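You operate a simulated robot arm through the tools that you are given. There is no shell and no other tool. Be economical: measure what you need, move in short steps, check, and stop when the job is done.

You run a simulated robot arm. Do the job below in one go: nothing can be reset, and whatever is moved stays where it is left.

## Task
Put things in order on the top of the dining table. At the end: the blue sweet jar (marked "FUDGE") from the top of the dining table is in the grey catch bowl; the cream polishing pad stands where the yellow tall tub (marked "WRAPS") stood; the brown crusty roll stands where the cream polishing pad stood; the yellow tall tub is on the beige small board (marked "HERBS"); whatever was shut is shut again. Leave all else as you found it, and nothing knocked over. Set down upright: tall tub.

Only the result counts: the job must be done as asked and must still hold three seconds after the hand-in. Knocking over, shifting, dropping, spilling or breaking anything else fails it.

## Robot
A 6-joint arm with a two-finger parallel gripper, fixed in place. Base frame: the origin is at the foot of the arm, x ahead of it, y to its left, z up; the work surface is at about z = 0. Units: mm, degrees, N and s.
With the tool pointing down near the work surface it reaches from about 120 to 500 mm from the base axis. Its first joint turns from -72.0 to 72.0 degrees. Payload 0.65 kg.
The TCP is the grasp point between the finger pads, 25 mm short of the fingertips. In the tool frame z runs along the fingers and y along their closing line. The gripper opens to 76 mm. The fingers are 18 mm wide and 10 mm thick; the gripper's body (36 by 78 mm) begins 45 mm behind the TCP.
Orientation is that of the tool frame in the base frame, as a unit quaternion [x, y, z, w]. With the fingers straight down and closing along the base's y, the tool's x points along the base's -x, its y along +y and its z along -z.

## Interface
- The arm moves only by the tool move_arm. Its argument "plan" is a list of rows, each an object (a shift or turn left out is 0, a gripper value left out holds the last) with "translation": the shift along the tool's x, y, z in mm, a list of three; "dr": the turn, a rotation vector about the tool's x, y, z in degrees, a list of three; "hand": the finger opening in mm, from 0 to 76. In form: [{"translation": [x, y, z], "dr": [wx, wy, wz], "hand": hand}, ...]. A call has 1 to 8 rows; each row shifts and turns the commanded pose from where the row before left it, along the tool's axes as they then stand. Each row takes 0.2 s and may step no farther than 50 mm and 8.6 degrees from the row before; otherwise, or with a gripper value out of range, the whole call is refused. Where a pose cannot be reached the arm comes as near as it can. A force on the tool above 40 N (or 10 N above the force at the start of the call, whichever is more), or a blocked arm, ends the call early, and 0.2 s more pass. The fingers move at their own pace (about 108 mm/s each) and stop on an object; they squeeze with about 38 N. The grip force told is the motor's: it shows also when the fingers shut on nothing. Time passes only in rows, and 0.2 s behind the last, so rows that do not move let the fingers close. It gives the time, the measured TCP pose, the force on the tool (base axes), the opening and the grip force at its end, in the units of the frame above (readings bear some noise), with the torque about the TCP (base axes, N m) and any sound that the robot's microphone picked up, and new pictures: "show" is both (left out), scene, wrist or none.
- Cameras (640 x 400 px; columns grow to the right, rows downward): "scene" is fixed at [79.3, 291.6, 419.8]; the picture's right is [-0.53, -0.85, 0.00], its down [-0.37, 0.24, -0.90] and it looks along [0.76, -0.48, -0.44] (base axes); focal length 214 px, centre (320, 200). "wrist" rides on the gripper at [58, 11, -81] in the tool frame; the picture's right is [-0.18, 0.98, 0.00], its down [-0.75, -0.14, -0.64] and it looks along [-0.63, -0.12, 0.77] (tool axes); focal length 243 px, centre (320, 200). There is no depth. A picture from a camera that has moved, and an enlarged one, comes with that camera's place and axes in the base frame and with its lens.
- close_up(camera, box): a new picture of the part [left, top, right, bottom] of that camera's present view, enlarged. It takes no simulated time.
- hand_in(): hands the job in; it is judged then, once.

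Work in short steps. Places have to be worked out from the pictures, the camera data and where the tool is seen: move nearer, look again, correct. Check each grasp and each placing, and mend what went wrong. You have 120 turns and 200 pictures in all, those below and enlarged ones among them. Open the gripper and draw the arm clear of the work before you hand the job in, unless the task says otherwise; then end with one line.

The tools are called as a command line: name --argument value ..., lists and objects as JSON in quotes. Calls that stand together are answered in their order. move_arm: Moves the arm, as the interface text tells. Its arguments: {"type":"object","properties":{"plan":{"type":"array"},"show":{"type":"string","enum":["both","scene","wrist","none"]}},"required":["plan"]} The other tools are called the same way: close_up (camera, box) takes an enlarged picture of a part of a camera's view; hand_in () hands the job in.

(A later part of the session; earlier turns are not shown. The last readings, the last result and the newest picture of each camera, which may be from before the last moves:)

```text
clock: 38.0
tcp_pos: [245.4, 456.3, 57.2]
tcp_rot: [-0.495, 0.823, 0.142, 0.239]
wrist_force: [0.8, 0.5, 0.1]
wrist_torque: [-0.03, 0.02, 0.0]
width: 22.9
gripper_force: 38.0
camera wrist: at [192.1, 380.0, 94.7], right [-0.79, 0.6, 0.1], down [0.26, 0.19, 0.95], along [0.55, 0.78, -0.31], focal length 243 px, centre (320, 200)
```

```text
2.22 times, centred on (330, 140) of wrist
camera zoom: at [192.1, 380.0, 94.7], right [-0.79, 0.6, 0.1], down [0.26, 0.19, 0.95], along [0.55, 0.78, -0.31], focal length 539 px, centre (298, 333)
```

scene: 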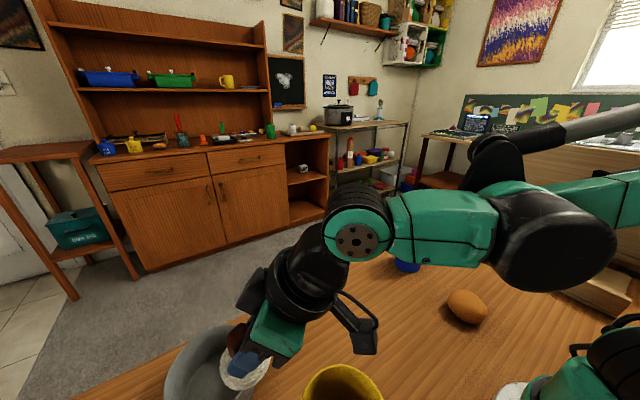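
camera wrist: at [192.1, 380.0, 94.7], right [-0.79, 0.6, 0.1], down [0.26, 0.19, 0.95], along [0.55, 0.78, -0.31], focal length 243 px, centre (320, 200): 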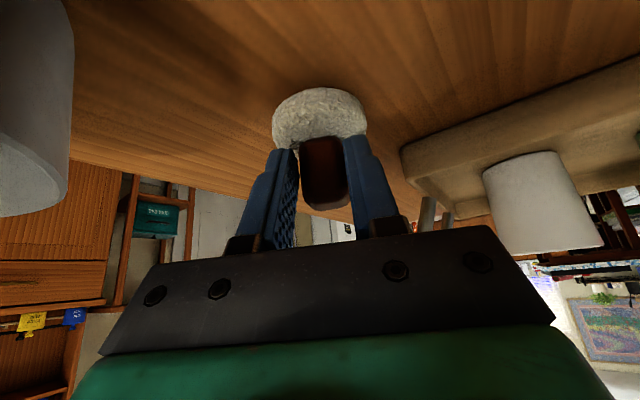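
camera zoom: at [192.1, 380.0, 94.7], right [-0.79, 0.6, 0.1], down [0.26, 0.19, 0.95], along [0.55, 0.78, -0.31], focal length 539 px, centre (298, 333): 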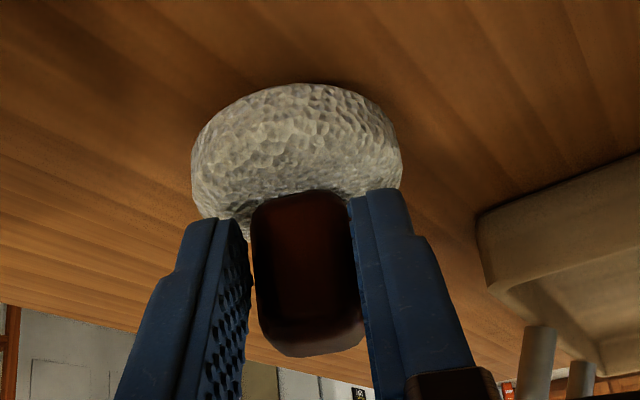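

The pad hangs just above the table. I lower in 2 mm steps until contact.

move_arm --plan '[{"translation": [1.06, 0, 1.7]}, {"translation": [1.06, 0, 1.7]}, {"translation": [1.06, 0, 1.7]}]' --show "none"

move_arm --plan '[{"translation": [0.5, 0, 0.85]}]' --show "wrist"

```text
clock: 38.8
tcp_pos: [246.3, 457.2, 53.0]
tcp_rot: [-0.495, 0.823, 0.142, 0.239]
wrist_force: [0.1, -0.9, -1.2]
wrist_torque: [0.03, -0.02, -0.02]
width: 22.6
gripper_force: 37.9
```

```text
clock: 39.2
tcp_pos: [245.0, 456.6, 52.9]
tcp_rot: [-0.494, 0.824, 0.141, 0.239]
wrist_force: [0.1, -0.1, -0.8]
wrist_torque: [-0.04, 0.02, 0.0]
width: 22.7
gripper_force: 37.6
camera wrist: at [192.1, 380.4, 88.4], right [-0.79, 0.6, 0.1], down [0.26, 0.19, 0.95], along [0.55, 0.78, -0.31], focal length 243 px, centre (320, 200)
```

wrist: 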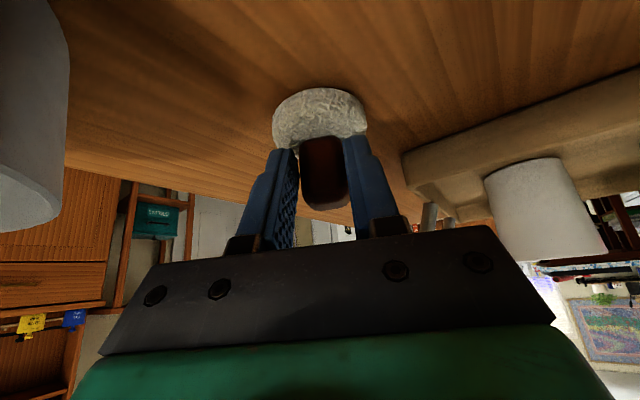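

No contact yet; a few more small steps.

move_arm --plan '[{"translation": [0.8, 0, 1.3]}, {"translation": [0.8, 0, 1.3]}]' --show "none"

move_arm --plan '[{"translation": [0.8, 0, 1.3]}, {"translation": [0.8, 0, 1.3]}]' --show "wrist"

```text
clock: 39.8
tcp_pos: [245.5, 456.4, 50.0]
tcp_rot: [-0.494, 0.823, 0.142, 0.24]
wrist_force: [-2.5, -7.5, 19.2]
wrist_torque: [0.2, 0.07, 0.03]
width: 22.8
gripper_force: 38.0
```

```text
clock: 40.4
tcp_pos: [246.6, 457.2, 47.7]
tcp_rot: [-0.494, 0.823, 0.143, 0.241]
wrist_force: [0.0, -3.0, 32.5]
wrist_torque: [0.54, -0.23, 0.05]
width: 23.1
gripper_force: 37.8
camera wrist: at [192.5, 381.3, 84.2], right [-0.79, 0.6, 0.1], down [0.26, 0.19, 0.95], along [0.55, 0.78, -0.31], focal length 243 px, centre (320, 200)
```

wrist: 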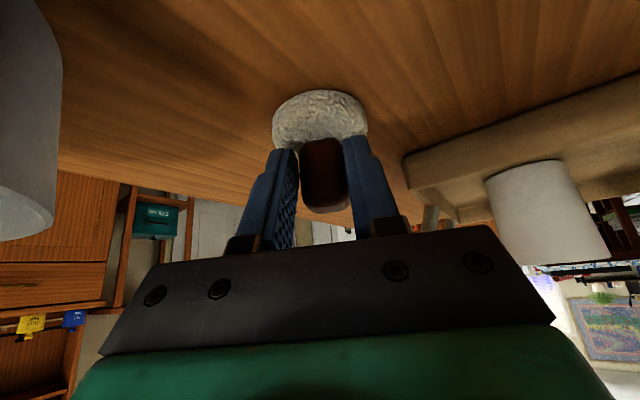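

Firm table contact. I ease up 1.5 mm and open.

move_arm --plan '[{"translation": [-0.8, 0, -1.3]}, {"hand": 32}, {"hand": 40}]' --show "none"

move_arm --plan '[{"translation": [0, 0, -30]}, {"translation": [0, 0, -40]}, {"translation": [-26, 0, -42]}]' --show "wrist"

close_up --camera "wrist" --box '[220, 0, 460, 180]'

```text
clock: 41.2
tcp_pos: [246.1, 457.1, 48.9]
tcp_rot: [-0.495, 0.823, 0.142, 0.239]
wrist_force: [0.3, 0.1, -0.2]
wrist_torque: [0.0, 0.01, 0.01]
width: 39.7
gripper_force: 0.0
```

```text
clock: 42.0
tcp_pos: [226.6, 422.9, 156.0]
tcp_rot: [-0.494, 0.823, 0.142, 0.24]
wrist_force: [-0.3, 0.6, 0.7]
wrist_torque: [0.03, 0.03, -0.02]
width: 39.8
gripper_force: 0.0
camera wrist: at [173.9, 347.3, 192.2], right [-0.79, 0.6, 0.1], down [0.26, 0.19, 0.95], along [0.55, 0.78, -0.31], focal length 243 px, centre (320, 200)
```

wrist: 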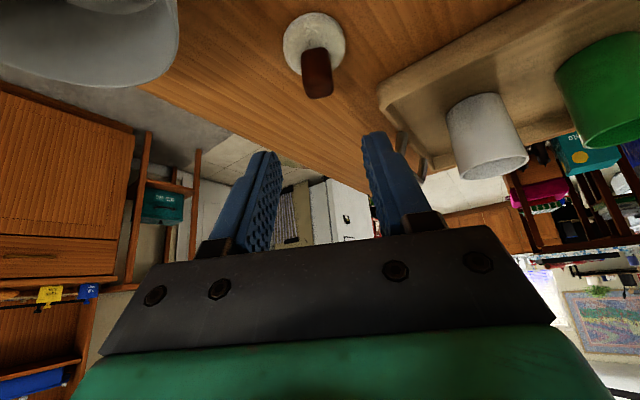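

```text
2.22 times, centred on (340, 90) of wrist
camera zoom: at [173.9, 347.3, 192.2], right [-0.79, 0.6, 0.1], down [0.26, 0.19, 0.95], along [0.55, 0.78, -0.31], focal length 539 px, centre (276, 444)
```

zoom: 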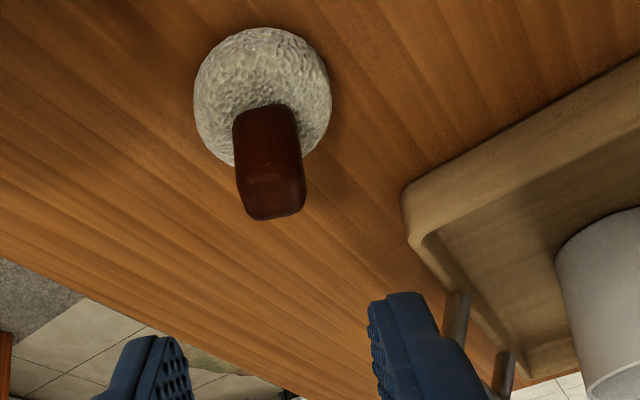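

The pad stands upright at ρ≈537 (about 4 mm of the tub's old centre), good. Now I raise and swing back to the right for the roll.

move_arm --plan '[{"translation": [11.3, 0, -32.2]}, {"translation": [11.3, 0, -32.2]}, {"translation": [11.3, 0, -32.2]}, {"translation": [2.5, -48.7, -1.6], "dr": [3.71, 0, 5.94]}, {"translation": [2.5, -48.7, -1.6], "dr": [3.71, 0, 5.94]}, {"translation": [2.5, -48.7, -1.6], "dr": [3.71, 0, 5.94]}, {"translation": [2.5, -48.7, -1.6], "dr": [3.71, 0, 5.94]}, {"translation": [2.5, -48.7, -1.6], "dr": [3.71, 0, 5.94]}]' --show "none"

move_arm --plan '[{"dr": [0, 8, 0]}, {"dr": [0, 8, 0]}, {"dr": [0, 8, 0]}, {"dr": [0, 8, 0]}]' --show "none"

```text
clock: 43.8
tcp_pos: [360.1, 182.0, 219.3]
tcp_rot: [-0.223, 0.935, 0.065, 0.27]
wrist_force: [0.4, 0.3, 1.1]
wrist_torque: [-0.01, -0.03, 0.01]
width: 39.8
gripper_force: 0.1
```

```text
clock: 44.8
tcp_pos: [358.7, 179.8, 220.3]
tcp_rot: [-0.233, 0.973, 0.0, 0.002]
wrist_force: [1.1, -0.3, 0.1]
wrist_torque: [-0.01, -0.01, 0.0]
width: 40.1
gripper_force: 0.0
```

Next I go to view the jar and the roll from above at yaw −20°.

move_arm --plan '[{"dr": [0, 0, 7.9]}, {"dr": [0, 0, 7.9]}, {"dr": [0, 0, 7.9]}, {"dr": [0, 0, 7.9]}, {"dr": [0, 0, 7.9]}, {"dr": [0, 0, 7.5]}]' --show "none"

move_arm --plan '[{"translation": [10, -48, -6]}, {"translation": [10, -48, -6]}, {"translation": [10, -48, -6]}, {"translation": [0, -48, -6]}, {"translation": [0, -48, -6]}, {"translation": [0, -48, -6]}]'

```text
clock: 46.2
tcp_pos: [357.4, 181.2, 219.2]
tcp_rot: [0.175, 0.985, 0.003, 0.002]
wrist_force: [0.8, 0.0, 0.2]
wrist_torque: [-0.03, 0.04, -0.02]
width: 39.9
gripper_force: 0.0
```

```text
clock: 47.6
tcp_pos: [230.5, -81.0, 254.0]
tcp_rot: [0.175, 0.985, 0.003, 0.003]
wrist_force: [0.5, 0.6, 0.2]
wrist_torque: [0.03, 0.04, -0.01]
width: 40.1
gripper_force: 0.0
camera wrist: at [178.9, -51.2, 333.4], right [0.51, 0.86, 0.01], down [0.66, -0.39, 0.64], along [0.56, -0.33, -0.76], focal length 243 px, centre (320, 200)
```

scene: 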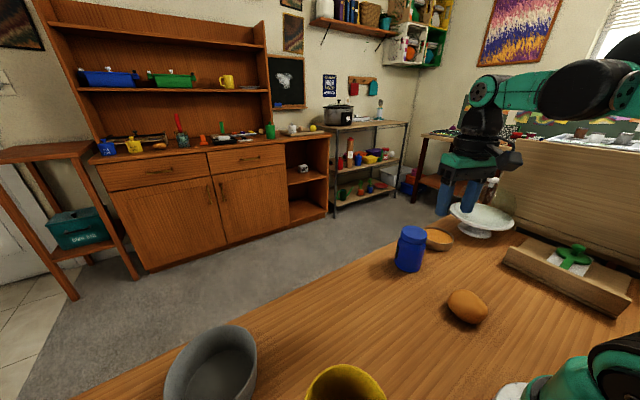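
wrist: 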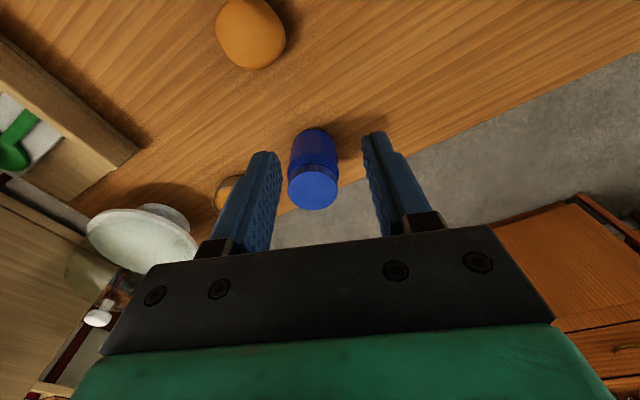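

close_up --camera "wrist" --box '[190, 0, 390, 220]'

```text
1.82 times, centred on (290, 110) of wrist
camera zoom: at [178.9, -51.2, 333.4], right [0.51, 0.86, 0.01], down [0.66, -0.39, 0.64], along [0.56, -0.33, -0.76], focal length 441 px, centre (374, 364)
```

zoom: 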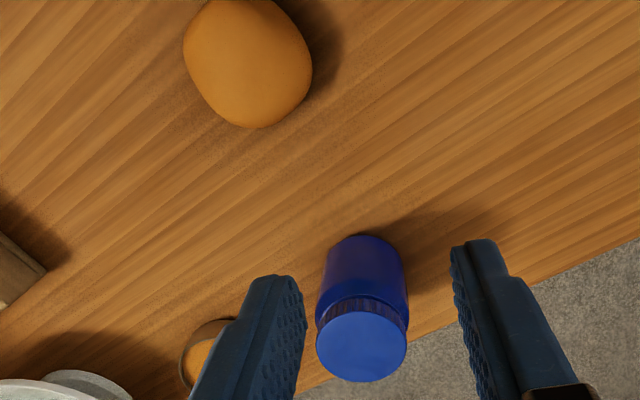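

Jar estimate: centre ≈ [330, −151], body about 64–68 mm wide, lid ~60 mm, top ~104 mm. I open fully and hover above it for a finer check.

move_arm --plan '[{"dr": [0, 0, 4.5], "hand": 76}, {"translation": [-29.9, -5.6, 26]}, {"translation": [-29.9, -5.6, 26]}, {"translation": [-29.9, -5.6, 26]}, {"translation": [-29.8, -5.6, 22]}]'

```text
clock: 48.8
tcp_pos: [330.7, -150.7, 153.0]
tcp_rot: [0.213, 0.977, 0.002, 0.002]
wrist_force: [-0.2, -0.3, -0.7]
wrist_torque: [0.0, -0.01, -0.03]
width: 75.9
gripper_force: 0.1
camera wrist: at [281.6, -116.5, 233.0], right [0.58, 0.82, 0.01], down [0.62, -0.44, 0.64], along [0.53, -0.37, -0.76], focal length 243 px, centre (320, 200)
```

scene: 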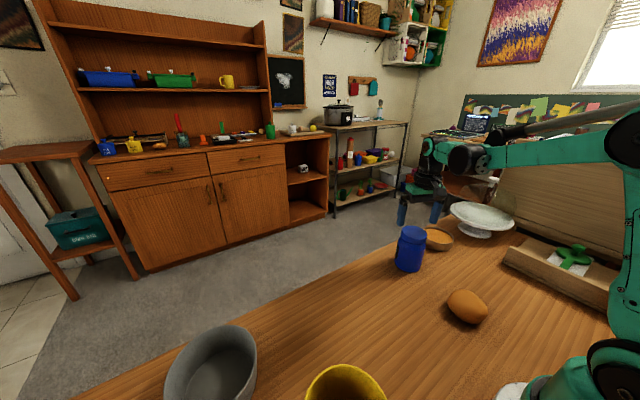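
wrist: 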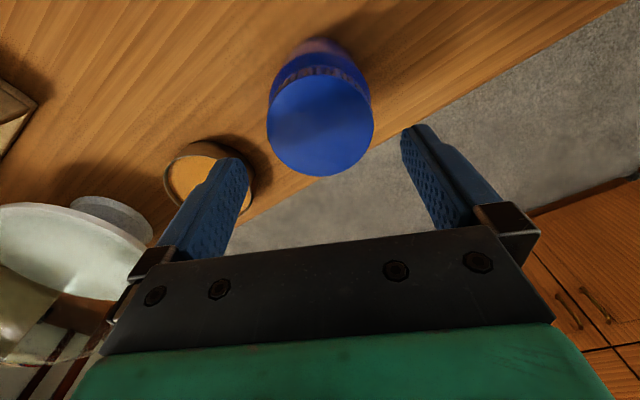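

The jar is centred between the fingers (≈1 mm); lid about 59 mm. I go down to grip at lid level, which also keeps the fingers above the bowl's rim later.

move_arm --plan '[{"translation": [2, 0, 20]}, {"translation": [2, 0, 20]}, {"translation": [0, 0, 9]}]'

close_up --camera "scene" --box '[360, 190, 480, 290]'

```text
clock: 49.6
tcp_pos: [327.4, -148.1, 105.6]
tcp_rot: [0.213, 0.977, 0.001, 0.003]
wrist_force: [-0.1, 0.8, -0.2]
wrist_torque: [0.02, 0.0, 0.01]
width: 75.8
gripper_force: 0.1
camera wrist: at [277.9, -113.7, 184.8], right [0.58, 0.82, 0.01], down [0.62, -0.44, 0.64], along [0.53, -0.37, -0.76], focal length 243 px, centre (320, 200)
```

scene: 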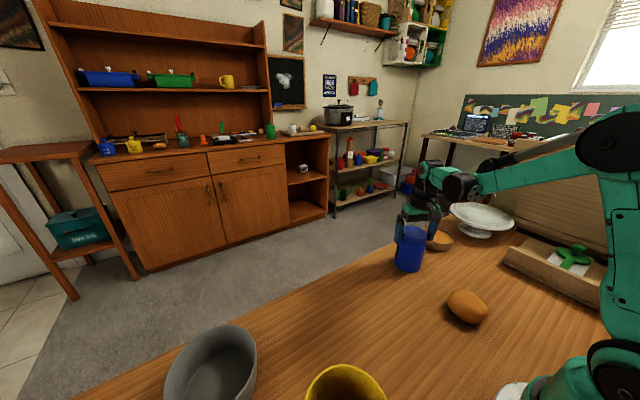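
wrist: 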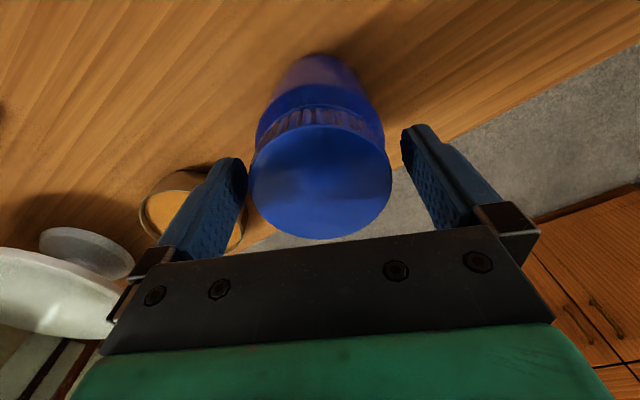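

```text
4.00 times, centred on (420, 240) of scene
camera zoom: at [79.3, 291.6, 419.8], right [-0.53, -0.85, 0.0], down [-0.37, 0.24, -0.9], along [0.76, -0.48, -0.44], focal length 858 px, centre (-80, 40)
```

zoom: 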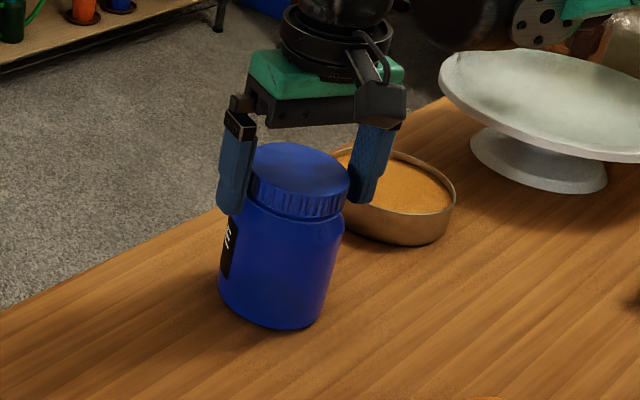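

The tips reach just to the lid's lower edge, all aligned. I close.

move_arm --plan '[{"hand": 0}, {"hand": 0}, {"translation": [0, 0, -6]}, {"translation": [0, 0, -8]}]'

close_up --camera "scene" --box '[360, 190, 480, 290]'

```text
clock: 50.6
tcp_pos: [326.3, -147.6, 119.4]
tcp_rot: [0.212, 0.977, 0.003, 0.002]
wrist_force: [-1.0, 0.2, -1.3]
wrist_torque: [-0.02, -0.01, 0.03]
width: 63.8
gripper_force: 38.5
camera wrist: at [278.1, -113.4, 199.1], right [0.58, 0.82, 0.01], down [0.62, -0.44, 0.64], along [0.53, -0.37, -0.76], focal length 243 px, centre (320, 200)
```

scene: 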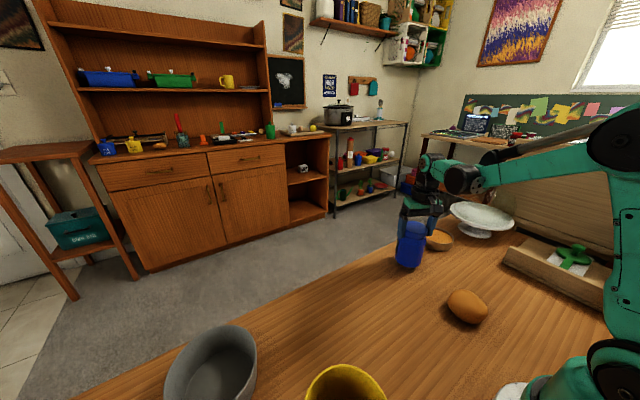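
wrist: 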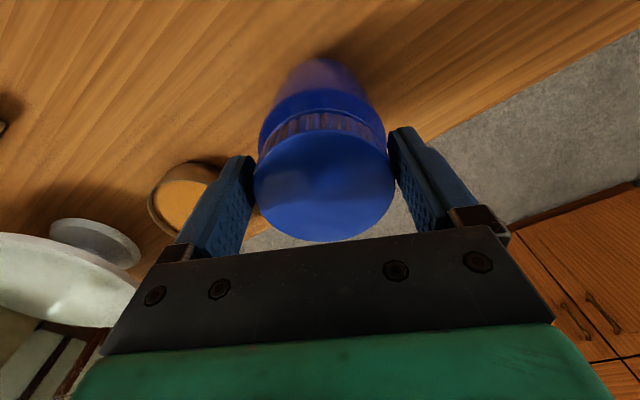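

```text
4.00 times, centred on (420, 240) of scene
camera zoom: at [79.3, 291.6, 419.8], right [-0.53, -0.85, 0.0], down [-0.37, 0.24, -0.9], along [0.76, -0.48, -0.44], focal length 858 px, centre (-80, 40)
```

zoom: 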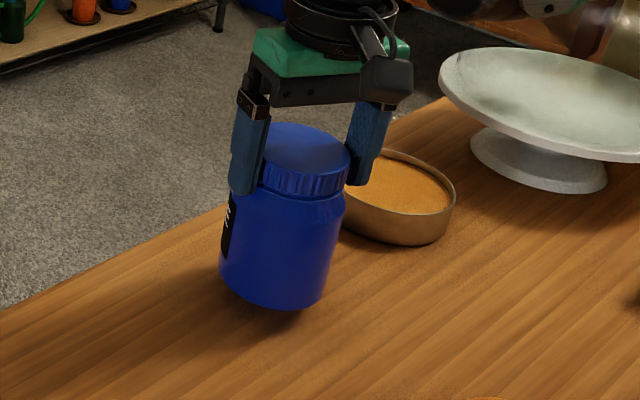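

The whole jar lifts as one. I raise it and swing on an arc toward the bowl (centre now estimated ≈ [301, 325], rim ~60 mm).

move_arm --plan '[{"translation": [0, 0, -38]}, {"translation": [0, 0, -38]}, {"translation": [3.1, 46.7, 0], "dr": [0, 0, -7.5]}, {"translation": [3.1, 46.7, 0], "dr": [0, 0, -7.5]}, {"translation": [3.1, 46.7, 0], "dr": [0, 0, -7.5]}, {"translation": [3.1, 46.7, 0], "dr": [0, 0, -7.5]}]' --show "wrist"

move_arm --plan '[{"translation": [3.1, 46.7, 0], "dr": [0, 0, -7.5]}, {"translation": [3.1, 46.7, 0], "dr": [0, 0, -7.5]}, {"translation": [3.1, 46.7, 0], "dr": [0, 0, -7.5]}, {"translation": [3.1, 46.7, 0], "dr": [0, 0, -7.5]}, {"translation": [3.1, 46.7, 0], "dr": [0, 0, -7.5]}]'

```text
clock: 52.0
tcp_pos: [357.1, 33.0, 197.0]
tcp_rot: [-0.048, 0.999, 0.001, 0.002]
wrist_force: [0.3, -0.8, -1.7]
wrist_torque: [0.0, -0.01, 0.01]
width: 63.7
gripper_force: 38.1
camera wrist: at [297.2, 40.3, 275.6], right [0.09, 1.0, 0.0], down [0.76, -0.07, 0.65], along [0.64, -0.05, -0.76], focal length 243 px, centre (320, 200)
```

wrist: 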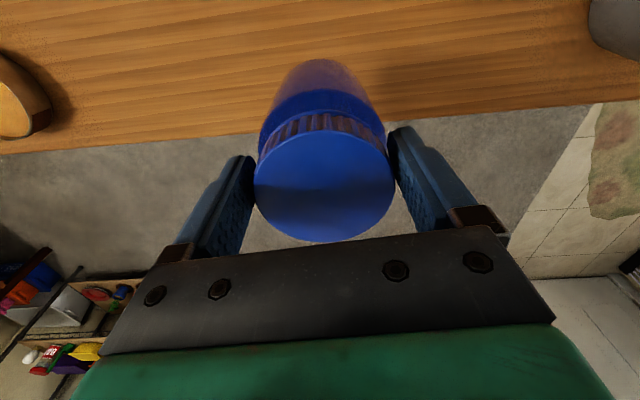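

```text
clock: 53.2
tcp_pos: [261.6, 244.3, 196.3]
tcp_rot: [-0.366, 0.93, 0.0, 0.003]
wrist_force: [0.0, 0.5, -2.1]
wrist_torque: [-0.02, 0.06, -0.02]
width: 63.5
gripper_force: 38.0
camera wrist: at [211.7, 212.6, 275.5], right [-0.54, 0.84, 0.0], down [0.64, 0.41, 0.65], along [0.55, 0.35, -0.76], focal length 243 px, centre (320, 200)
```

scene: 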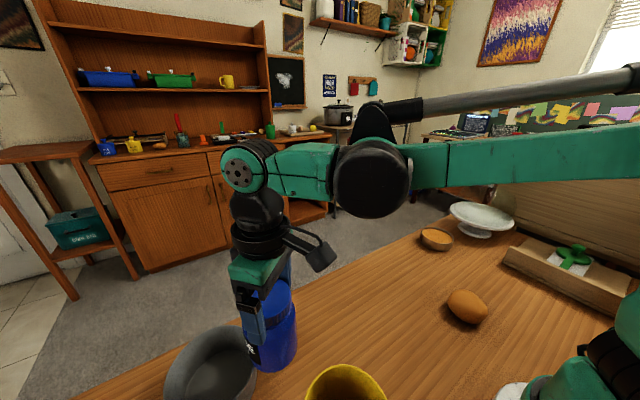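
wrist: 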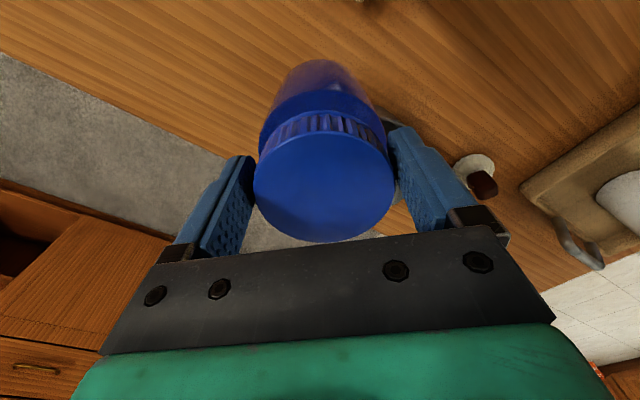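

Jar still held; the bowl is hidden from the wrist camera. I enlarge the scene view to fix the bowl's position.

close_up --camera "scene" --box '[140, 300, 300, 400]'

```text
4.00 times, centred on (220, 350) of scene
camera zoom: at [79.3, 291.6, 419.8], right [-0.53, -0.85, 0.0], down [-0.37, 0.24, -0.9], along [0.76, -0.48, -0.44], focal length 858 px, centre (720, -400)
```

zoom: 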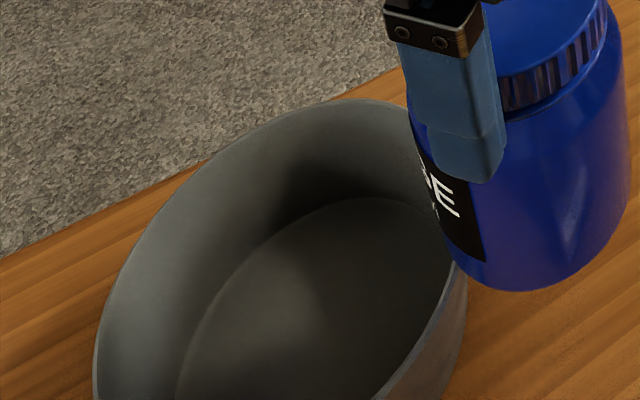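

Combined bowl centre ≈ [305, 329], inner radius ~57. I move the jar over it at the same height and look.

move_arm --plan '[{"translation": [-44, 16.2, 0]}, {"translation": [-44, 16.2, 0]}]'

close_up --camera "scene" --box '[120, 270, 320, 400]'

```text
clock: 53.8
tcp_pos: [303.7, 325.8, 196.5]
tcp_rot: [-0.365, 0.931, 0.001, 0.002]
wrist_force: [0.9, 0.6, -2.4]
wrist_torque: [-0.04, -0.02, -0.02]
width: 63.5
gripper_force: 38.2
camera wrist: at [254.2, 295.2, 276.0], right [-0.53, 0.84, 0.0], down [0.64, 0.41, 0.65], along [0.55, 0.35, -0.76], focal length 243 px, centre (320, 200)
```

scene: 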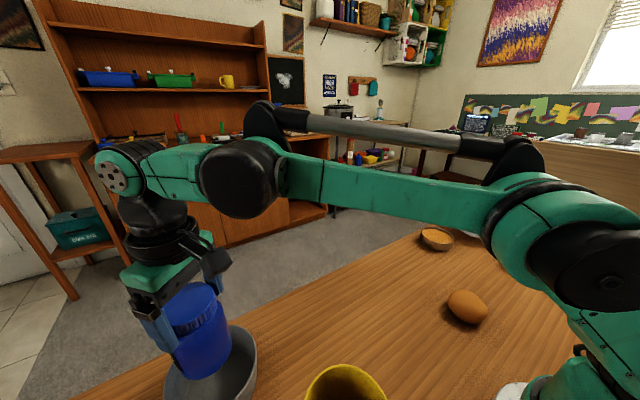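
wrist: 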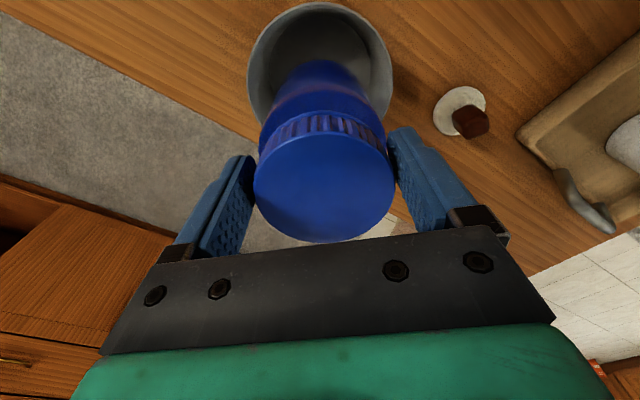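

```text
3.08 times, centred on (220, 335) of scene
camera zoom: at [79.3, 291.6, 419.8], right [-0.53, -0.85, 0.0], down [-0.37, 0.24, -0.9], along [0.76, -0.48, -0.44], focal length 660 px, centre (628, -215)
```

zoom: 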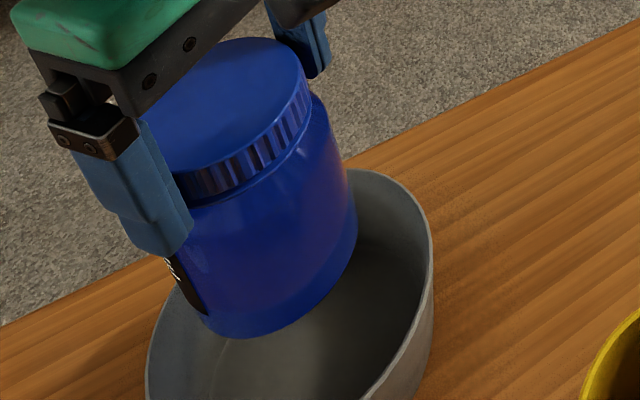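

Rim fit gives bowl centre ≈ [309.5, 330]; I shift 7 mm out and lower the jar into the bowl.

move_arm --plan '[{"translation": [-7, 0, 0]}, {"translation": [0, 0, 25]}, {"translation": [0, 0, 25]}, {"translation": [0, 0, 20]}]' --show "wrist"

close_up --camera "scene" --box '[120, 270, 320, 400]'

```text
clock: 54.8
tcp_pos: [310.3, 332.0, 126.7]
tcp_rot: [-0.365, 0.931, 0.001, 0.002]
wrist_force: [0.3, 0.1, -3.0]
wrist_torque: [-0.01, -0.02, 0.01]
width: 63.6
gripper_force: 37.2
camera wrist: at [259.7, 301.1, 205.6], right [-0.53, 0.84, 0.0], down [0.64, 0.41, 0.65], along [0.55, 0.35, -0.76], focal length 243 px, centre (320, 200)
```

wrist: 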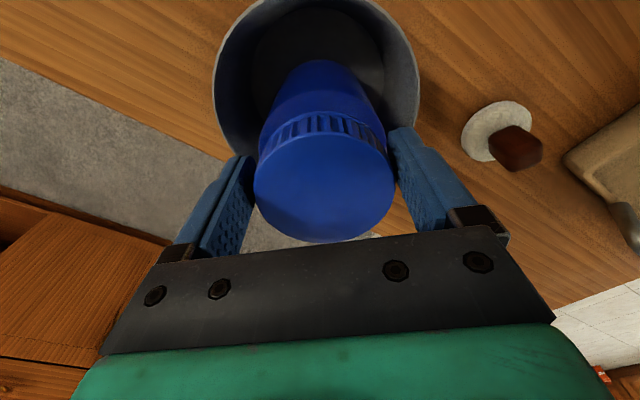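

```text
3.08 times, centred on (220, 335) of scene
camera zoom: at [79.3, 291.6, 419.8], right [-0.53, -0.85, 0.0], down [-0.37, 0.24, -0.9], along [0.76, -0.48, -0.44], focal length 660 px, centre (628, -215)
```

zoom: 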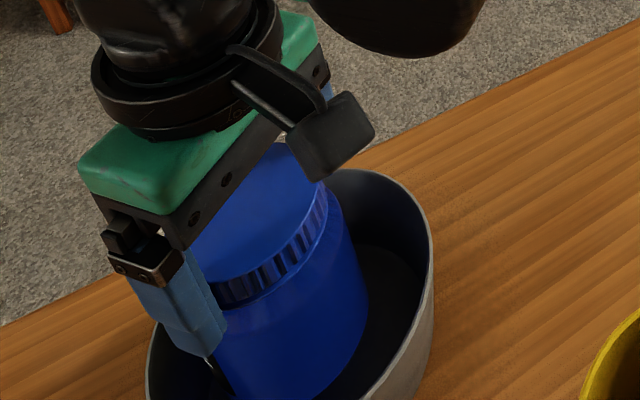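

Jar is inside the rim with space. I lower in small steps to the bowl floor.

move_arm --plan '[{"translation": [0, 0, 6]}, {"translation": [0, 0, 4]}, {"translation": [0, 0, 2]}, {"translation": [0, 0, 2]}, {"translation": [0, 0, 2]}]' --show "none"

```text
clock: 56.0
tcp_pos: [311.0, 333.4, 110.4]
tcp_rot: [-0.366, 0.931, 0.001, 0.003]
wrist_force: [-0.2, -0.6, -1.9]
wrist_torque: [-0.01, -0.04, 0.0]
width: 63.4
gripper_force: 38.0
```

move_arm --plan '[{"translation": [0, 0, 1.5]}, {"translation": [0, 0, 1.5]}]' --show "wrist"

```text
clock: 56.6
tcp_pos: [310.1, 334.3, 108.7]
tcp_rot: [-0.366, 0.931, 0.0, 0.002]
wrist_force: [0.3, -2.8, 20.7]
wrist_torque: [-0.1, -0.03, 0.23]
width: 63.1
gripper_force: 37.7
camera wrist: at [260.4, 301.4, 187.7], right [-0.53, 0.84, 0.0], down [0.64, 0.41, 0.65], along [0.55, 0.35, -0.76], focal length 243 px, centre (320, 200)
```

wrist: 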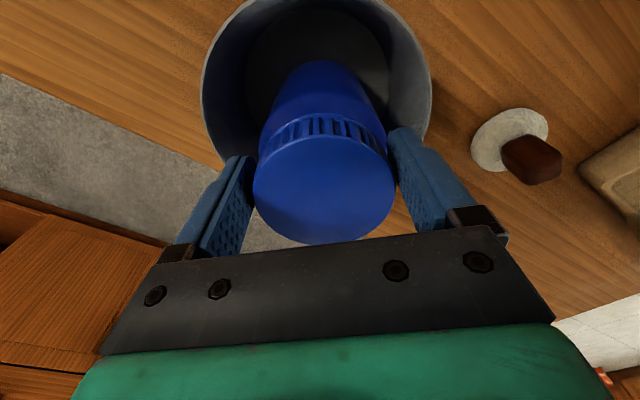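

The jar rests on the bowl floor (20 N). I ease off, open and rise.

move_arm --plan '[{"translation": [0, 0, -1]}, {"hand": 76}, {"hand": 76}, {"translation": [0, 0, -15]}, {"translation": [0, 0, -30]}, {"translation": [10, 0, -40]}]'

```text
clock: 58.0
tcp_pos: [303.1, 325.9, 195.5]
tcp_rot: [-0.366, 0.931, 0.001, 0.003]
wrist_force: [-0.2, -0.6, 0.4]
wrist_torque: [-0.02, -0.01, 0.02]
width: 76.0
gripper_force: 0.1
camera wrist: at [252.4, 294.6, 274.3], right [-0.53, 0.84, 0.0], down [0.64, 0.41, 0.65], along [0.55, 0.35, -0.76], focal length 243 px, centre (320, 200)
```

scene: 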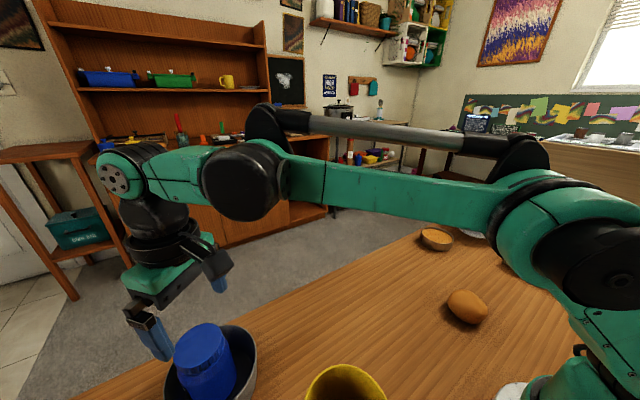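
wrist: 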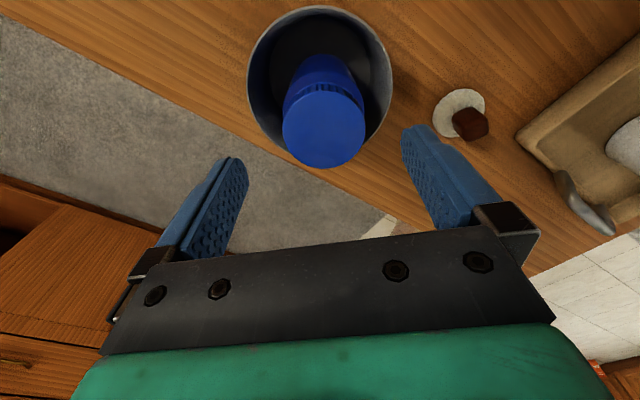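

The jar stands in the bowl. Now back to the roll: I retract, raise, then swing to −38°.

move_arm --plan '[{"translation": [49, 0, 0], "hand": 60}, {"translation": [48, 0, -10]}, {"translation": [40, -10, -25]}, {"translation": [40, -20, -20]}, {"translation": [39, -1.3, 0]}, {"translation": [39, -1.3, 0]}]' --show "none"

move_arm --plan '[{"translation": [1.9, -26.7, 0], "dr": [0, 0, 8.06]}, {"translation": [1.9, -26.7, 0], "dr": [0, 0, 8.06]}, {"translation": [1.9, -26.7, 0], "dr": [0, 0, 8.06]}, {"translation": [1.9, -26.7, 0], "dr": [0, 0, 8.06]}, {"translation": [1.9, -26.7, 0], "dr": [0, 0, 8.06]}, {"translation": [1.9, -26.7, 0], "dr": [0, 0, 8.06]}, {"translation": [1.9, -26.7, 0], "dr": [0, 0, 8.06]}, {"translation": [1.9, -26.7, 0], "dr": [0, 0, 8.06]}]' --show "none"

move_arm --plan '[{"translation": [1.9, -26.7, 0], "dr": [0, 0, 8.06]}, {"translation": [1.9, -26.7, 0], "dr": [0, 0, 8.06]}, {"translation": [20, 0, 0]}]'

```text
clock: 59.4
tcp_pos: [137.3, 128.2, 248.4]
tcp_rot: [-0.366, 0.931, 0.001, 0.002]
wrist_force: [0.7, 0.6, -1.2]
wrist_torque: [0.0, 0.01, 0.01]
width: 60.2
gripper_force: 0.0
```

```text
clock: 61.2
tcp_pos: [176.5, -72.6, 245.6]
tcp_rot: [0.188, 0.982, 0.002, 0.003]
wrist_force: [0.1, 0.9, 0.1]
wrist_torque: [0.0, -0.01, -0.03]
width: 60.1
gripper_force: 0.0
```

```text
clock: 62.0
tcp_pos: [134.8, -104.9, 247.0]
tcp_rot: [0.323, 0.946, 0.002, 0.002]
wrist_force: [-0.1, 0.0, 0.1]
wrist_torque: [0.0, 0.01, 0.02]
width: 60.1
gripper_force: 0.0
camera wrist: at [93.9, -61.5, 326.5], right [0.75, 0.66, 0.01], down [0.51, -0.57, 0.64], along [0.43, -0.48, -0.77], focal length 243 px, centre (320, 200)
```

scene: 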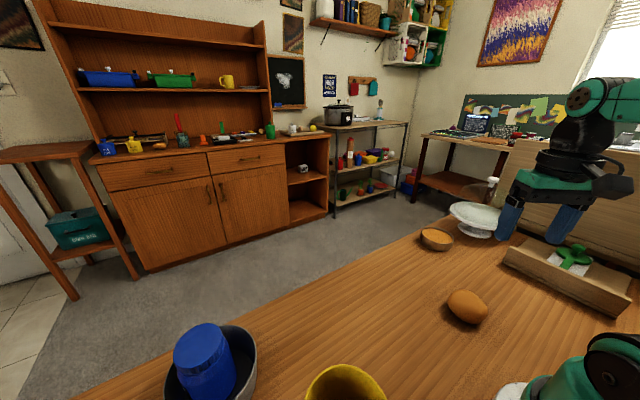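
wrist: 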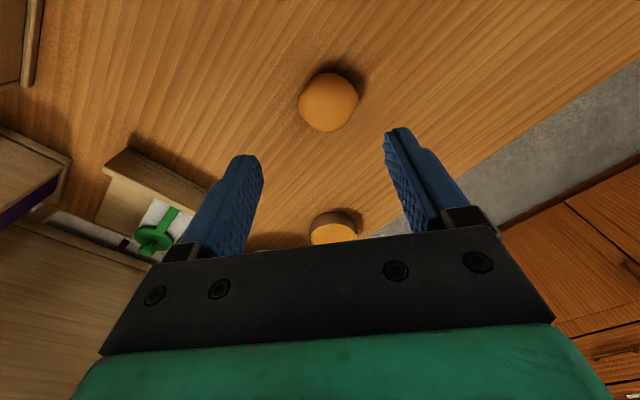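

close_up --camera "wrist" --box '[250, 30, 410, 170]'

close_up --camera "scene" --box '[420, 260, 520, 350]'

```text
2.86 times, centred on (330, 100) of wrist
camera zoom: at [93.9, -61.5, 326.5], right [0.75, 0.66, 0.01], down [0.51, -0.57, 0.64], along [0.43, -0.48, -0.77], focal length 693 px, centre (291, 486)
```

zoom: 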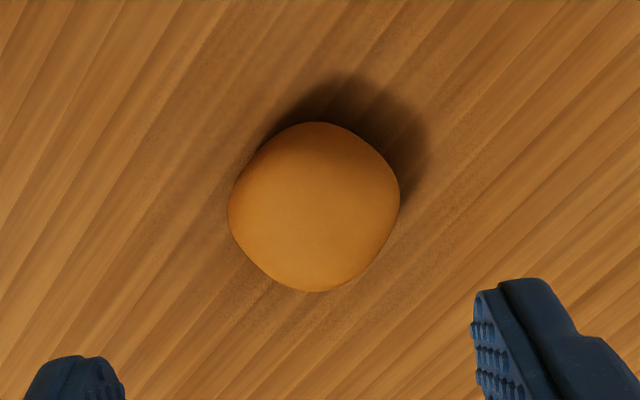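

```text
4.44 times, centred on (470, 305) of scene
camera zoom: at [79.3, 291.6, 419.8], right [-0.53, -0.85, 0.0], down [-0.37, 0.24, -0.9], along [0.76, -0.48, -0.44], focal length 953 px, centre (-347, -267)
```

zoom: 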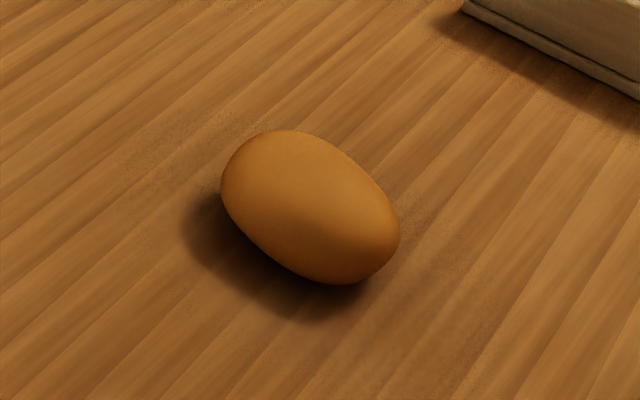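

The roll (centre ≈ [167, −129]) looks roughly 70 mm across, nearly as wide as the gripper. I go closer above it to measure its narrowest direction.

move_arm --plan '[{"translation": [-13.2, 0, 39], "hand": 76}, {"translation": [-13.2, 0, 39]}, {"translation": [-13.2, 0, 30]}]' --show "wrist"

close_up --camera "wrist" --box '[220, 0, 440, 180]'

```text
clock: 62.8
tcp_pos: [166.0, -128.9, 138.1]
tcp_rot: [0.323, 0.946, 0.003, 0.001]
wrist_force: [0.6, -0.5, -0.5]
wrist_torque: [-0.03, -0.03, 0.0]
width: 75.9
gripper_force: 0.1
camera wrist: at [125.2, -85.3, 218.2], right [0.75, 0.67, 0.01], down [0.51, -0.57, 0.64], along [0.43, -0.48, -0.77], focal length 243 px, centre (320, 200)
```

wrist: 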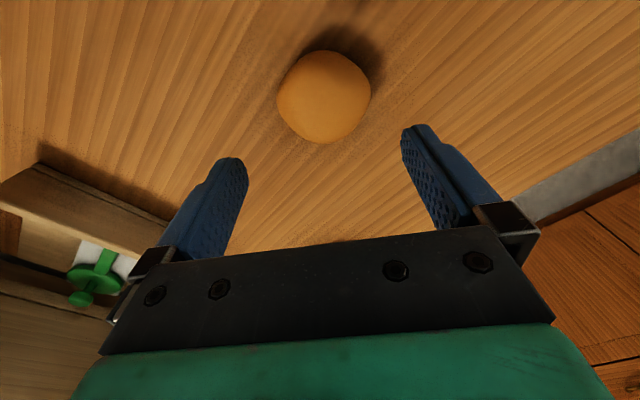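

```text
2.22 times, centred on (330, 90) of wrist
camera zoom: at [125.2, -85.3, 218.2], right [0.75, 0.67, 0.01], down [0.51, -0.57, 0.64], along [0.43, -0.48, -0.77], focal length 539 px, centre (298, 444)
```

zoom: 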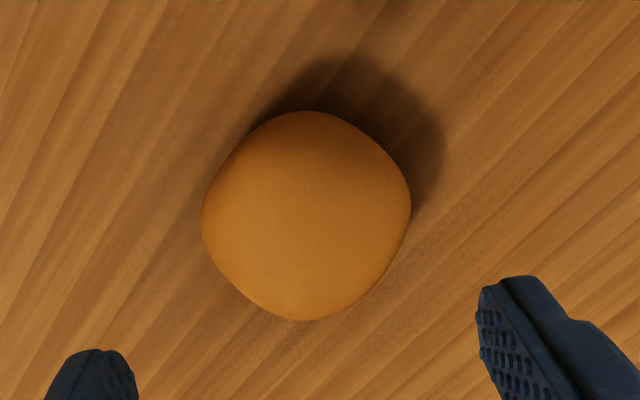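

The roll is nearly round, ≈72 mm, centred under the TCP within a millimetre. I descend until the tips are at its shoulder, then continue carefully.

move_arm --plan '[{"translation": [0, 0, 30]}, {"translation": [0, 0, 30]}, {"translation": [0, 0, 8]}]' --show "wrist"

```text
clock: 63.6
tcp_pos: [166.6, -129.3, 69.4]
tcp_rot: [0.323, 0.947, 0.002, 0.003]
wrist_force: [0.2, 0.2, -1.1]
wrist_torque: [-0.03, 0.01, 0.0]
width: 76.2
gripper_force: 0.0
camera wrist: at [125.9, -85.0, 150.6], right [0.75, 0.67, 0.01], down [0.51, -0.57, 0.64], along [0.43, -0.48, -0.77], focal length 243 px, centre (320, 200)
```

wrist: 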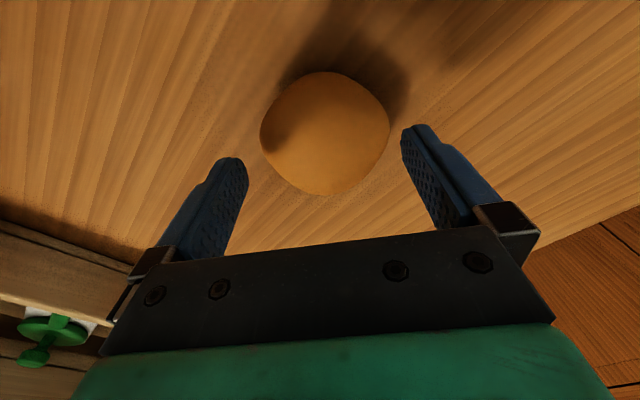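

Roll appears ~1 mm to the left (+y tool); I shift 1 mm and continue down with force watch.

move_arm --plan '[{"translation": [0, 1.2, 6]}, {"translation": [0, 0, 8]}, {"translation": [0, 0, 8]}]' --show "wrist"

```text
clock: 64.4
tcp_pos: [166.1, -127.7, 49.2]
tcp_rot: [0.323, 0.946, 0.001, 0.002]
wrist_force: [0.0, -0.1, -0.5]
wrist_torque: [-0.01, 0.03, -0.01]
width: 76.0
gripper_force: 0.2
camera wrist: at [126.7, -83.9, 128.5], right [0.75, 0.67, 0.01], down [0.51, -0.57, 0.64], along [0.43, -0.48, -0.77], focal length 243 px, centre (320, 200)
```

wrist: 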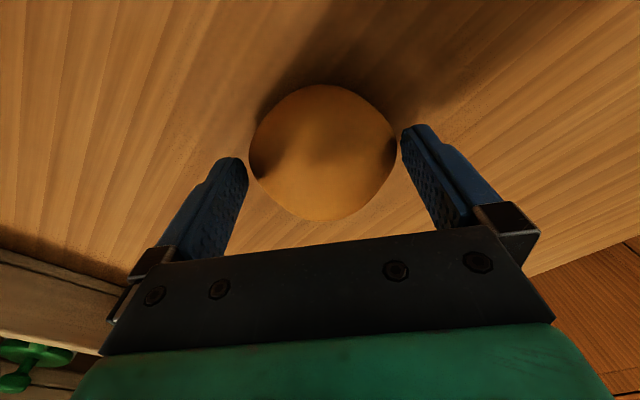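

Tips are past the widest part with no contact. A little lower, then close.

move_arm --plan '[{"translation": [0, 0, 7]}, {"translation": [0, 0, 7]}, {"hand": 0}, {"hand": 0}]' --show "wrist"

```text
clock: 65.4
tcp_pos: [167.6, -128.4, 35.8]
tcp_rot: [0.323, 0.946, 0.002, 0.001]
wrist_force: [0.4, 1.5, 9.4]
wrist_torque: [-0.09, -0.05, 0.03]
width: 72.7
gripper_force: 37.6
camera wrist: at [126.7, -83.8, 114.6], right [0.75, 0.67, 0.01], down [0.51, -0.57, 0.64], along [0.43, -0.48, -0.77], focal length 243 px, centre (320, 200)
```

wrist: 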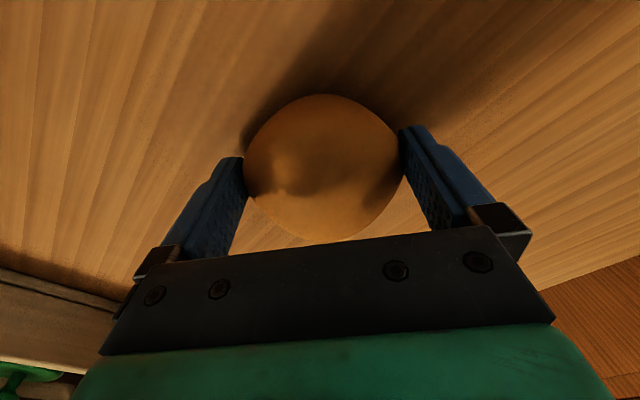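

Gripped at 72.7 mm. I lift and check.

move_arm --plan '[{"translation": [0, 0, -15]}, {"translation": [0, 0, -35]}, {"translation": [0, 0, -35]}]'

```text
clock: 66.2
tcp_pos: [166.7, -128.7, 119.6]
tcp_rot: [0.323, 0.946, 0.002, 0.001]
wrist_force: [0.3, -1.0, -0.9]
wrist_torque: [0.0, 0.01, -0.08]
width: 72.5
gripper_force: 38.2
camera wrist: at [127.2, -84.6, 199.9], right [0.75, 0.67, 0.01], down [0.51, -0.57, 0.64], along [0.43, -0.48, -0.77], focal length 243 px, centre (320, 200)
```

scene: 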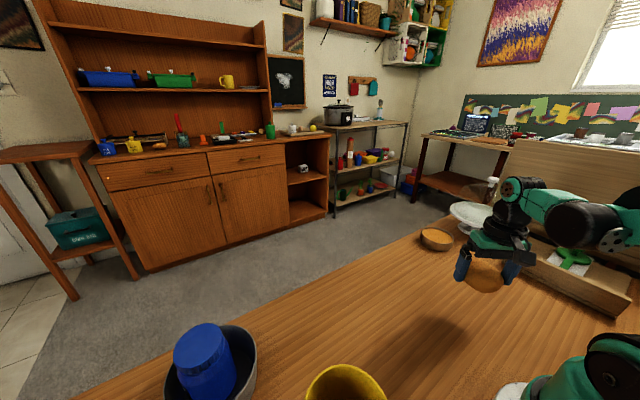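
wrist: 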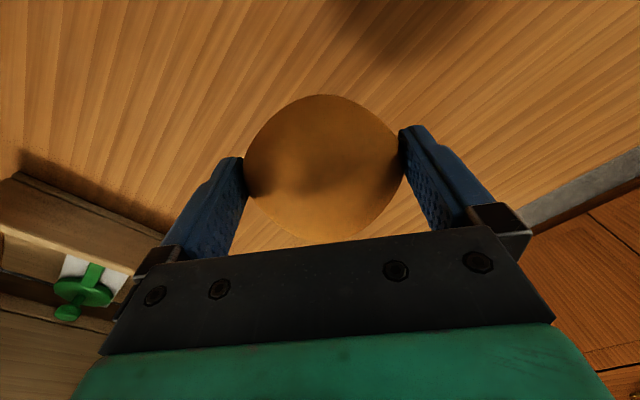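

Roll held firmly. I turn to yaw −55° and carry it to above the pad's old spot ([206.5, −297.5]).

move_arm --plan '[{"dr": [0, 0, 5.83]}, {"dr": [0, 0, 5.83]}, {"dr": [0, 0, 5.83]}, {"translation": [-40.5, -16, 0]}, {"translation": [-40.5, -16, 0]}, {"translation": [-40.5, -16, 0]}, {"translation": [-40.5, -15.7, 0]}]'

```text
clock: 67.8
tcp_pos: [206.7, -298.1, 119.1]
tcp_rot: [0.462, 0.887, 0.002, 0.001]
wrist_force: [0.3, 0.9, -0.5]
wrist_torque: [0.02, -0.01, 0.01]
width: 72.7
gripper_force: 38.0
camera wrist: at [182.1, -244.6, 199.6], right [0.91, 0.41, 0.01], down [0.31, -0.7, 0.64], along [0.27, -0.58, -0.77], focal length 243 px, centre (320, 200)
```

scene: 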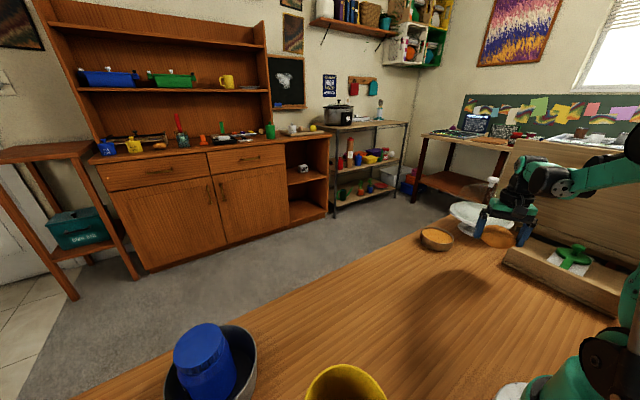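
wrist: 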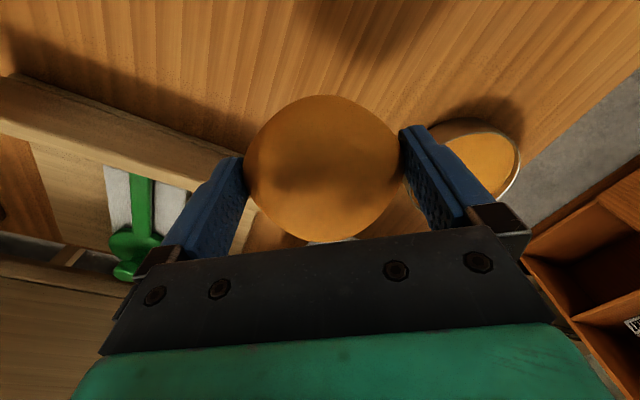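

Finger clearances to tray (~25 mm) and dish (~35 mm) are fine. I lower to just above the table.

move_arm --plan '[{"translation": [0, 0, 30]}, {"translation": [0, 0, 30]}, {"translation": [0, 0, 18]}, {"translation": [0, 0, 2]}, {"translation": [0, 0, 2]}, {"translation": [0, 0, 1.5]}]' --show "wrist"

```text
clock: 69.2
tcp_pos: [206.9, -297.3, 35.8]
tcp_rot: [0.463, 0.886, 0.002, 0.002]
wrist_force: [0.4, 0.2, -0.7]
wrist_torque: [-0.02, 0.01, 0.02]
width: 72.7
gripper_force: 37.8
camera wrist: at [182.1, -243.2, 115.5], right [0.91, 0.41, 0.01], down [0.31, -0.7, 0.64], along [0.27, -0.58, -0.77], focal length 243 px, centre (320, 200)
```

wrist: 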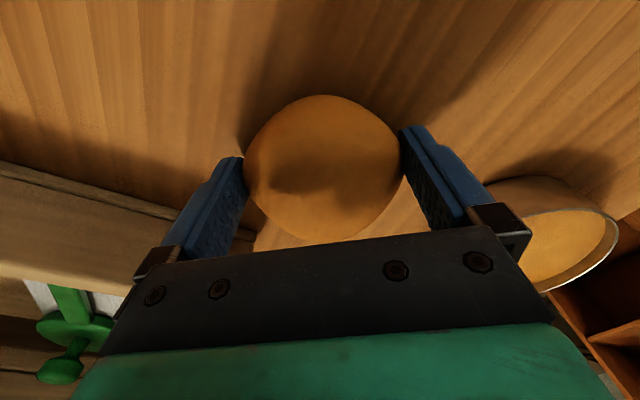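

Nearly at the table; 1 mm steps until contact.

move_arm --plan '[{"translation": [0, 0, 1]}, {"translation": [0, 0, 1]}]' --show "none"

move_arm --plan '[{"translation": [0, 0, 0.7]}]' --show "none"

```text
clock: 69.8
tcp_pos: [207.4, -296.9, 33.7]
tcp_rot: [0.464, 0.886, 0.003, 0.001]
wrist_force: [-3.8, 2.1, 33.5]
wrist_torque: [-0.28, 0.06, -0.03]
width: 72.7
gripper_force: 38.2
```

```text
clock: 70.2
tcp_pos: [207.0, -297.9, 32.6]
tcp_rot: [0.463, 0.886, 0.002, 0.002]
wrist_force: [-3.0, 2.4, 33.1]
wrist_torque: [-0.26, 0.11, 0.02]
width: 72.7
gripper_force: 38.4
```

Table contact (33 N). I ease up, open fully and rise straight up.

move_arm --plan '[{"translation": [0, 0, -1.5]}, {"hand": 76}, {"hand": 76}, {"translation": [0, 0, -10]}, {"translation": [0, 0, -30]}, {"translation": [0, 0, -40]}, {"translation": [15, 0, -40]}]'

```text
clock: 71.8
tcp_pos: [197.4, -285.3, 154.6]
tcp_rot: [0.464, 0.886, 0.003, 0.002]
wrist_force: [0.1, 0.1, 0.5]
wrist_torque: [0.01, 0.02, -0.04]
width: 76.2
gripper_force: 0.2
camera wrist: at [172.3, -231.8, 234.1], right [0.91, 0.41, 0.01], down [0.31, -0.7, 0.64], along [0.27, -0.58, -0.77], focal length 243 px, centre (320, 200)
```

scene: 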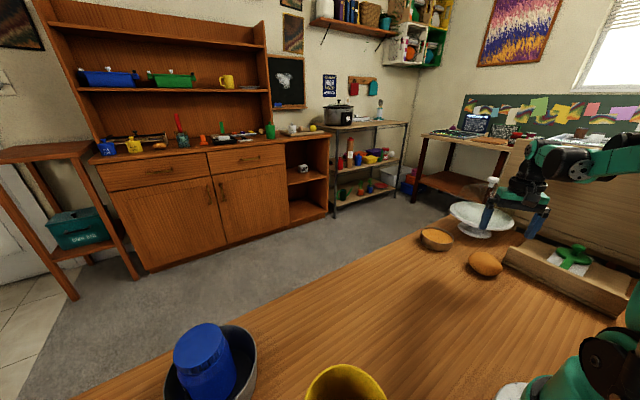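
wrist: 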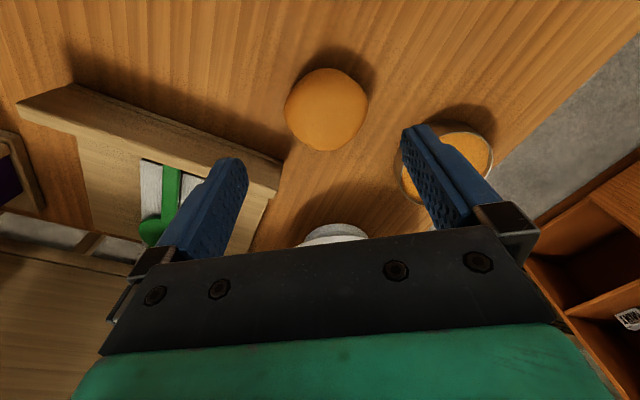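

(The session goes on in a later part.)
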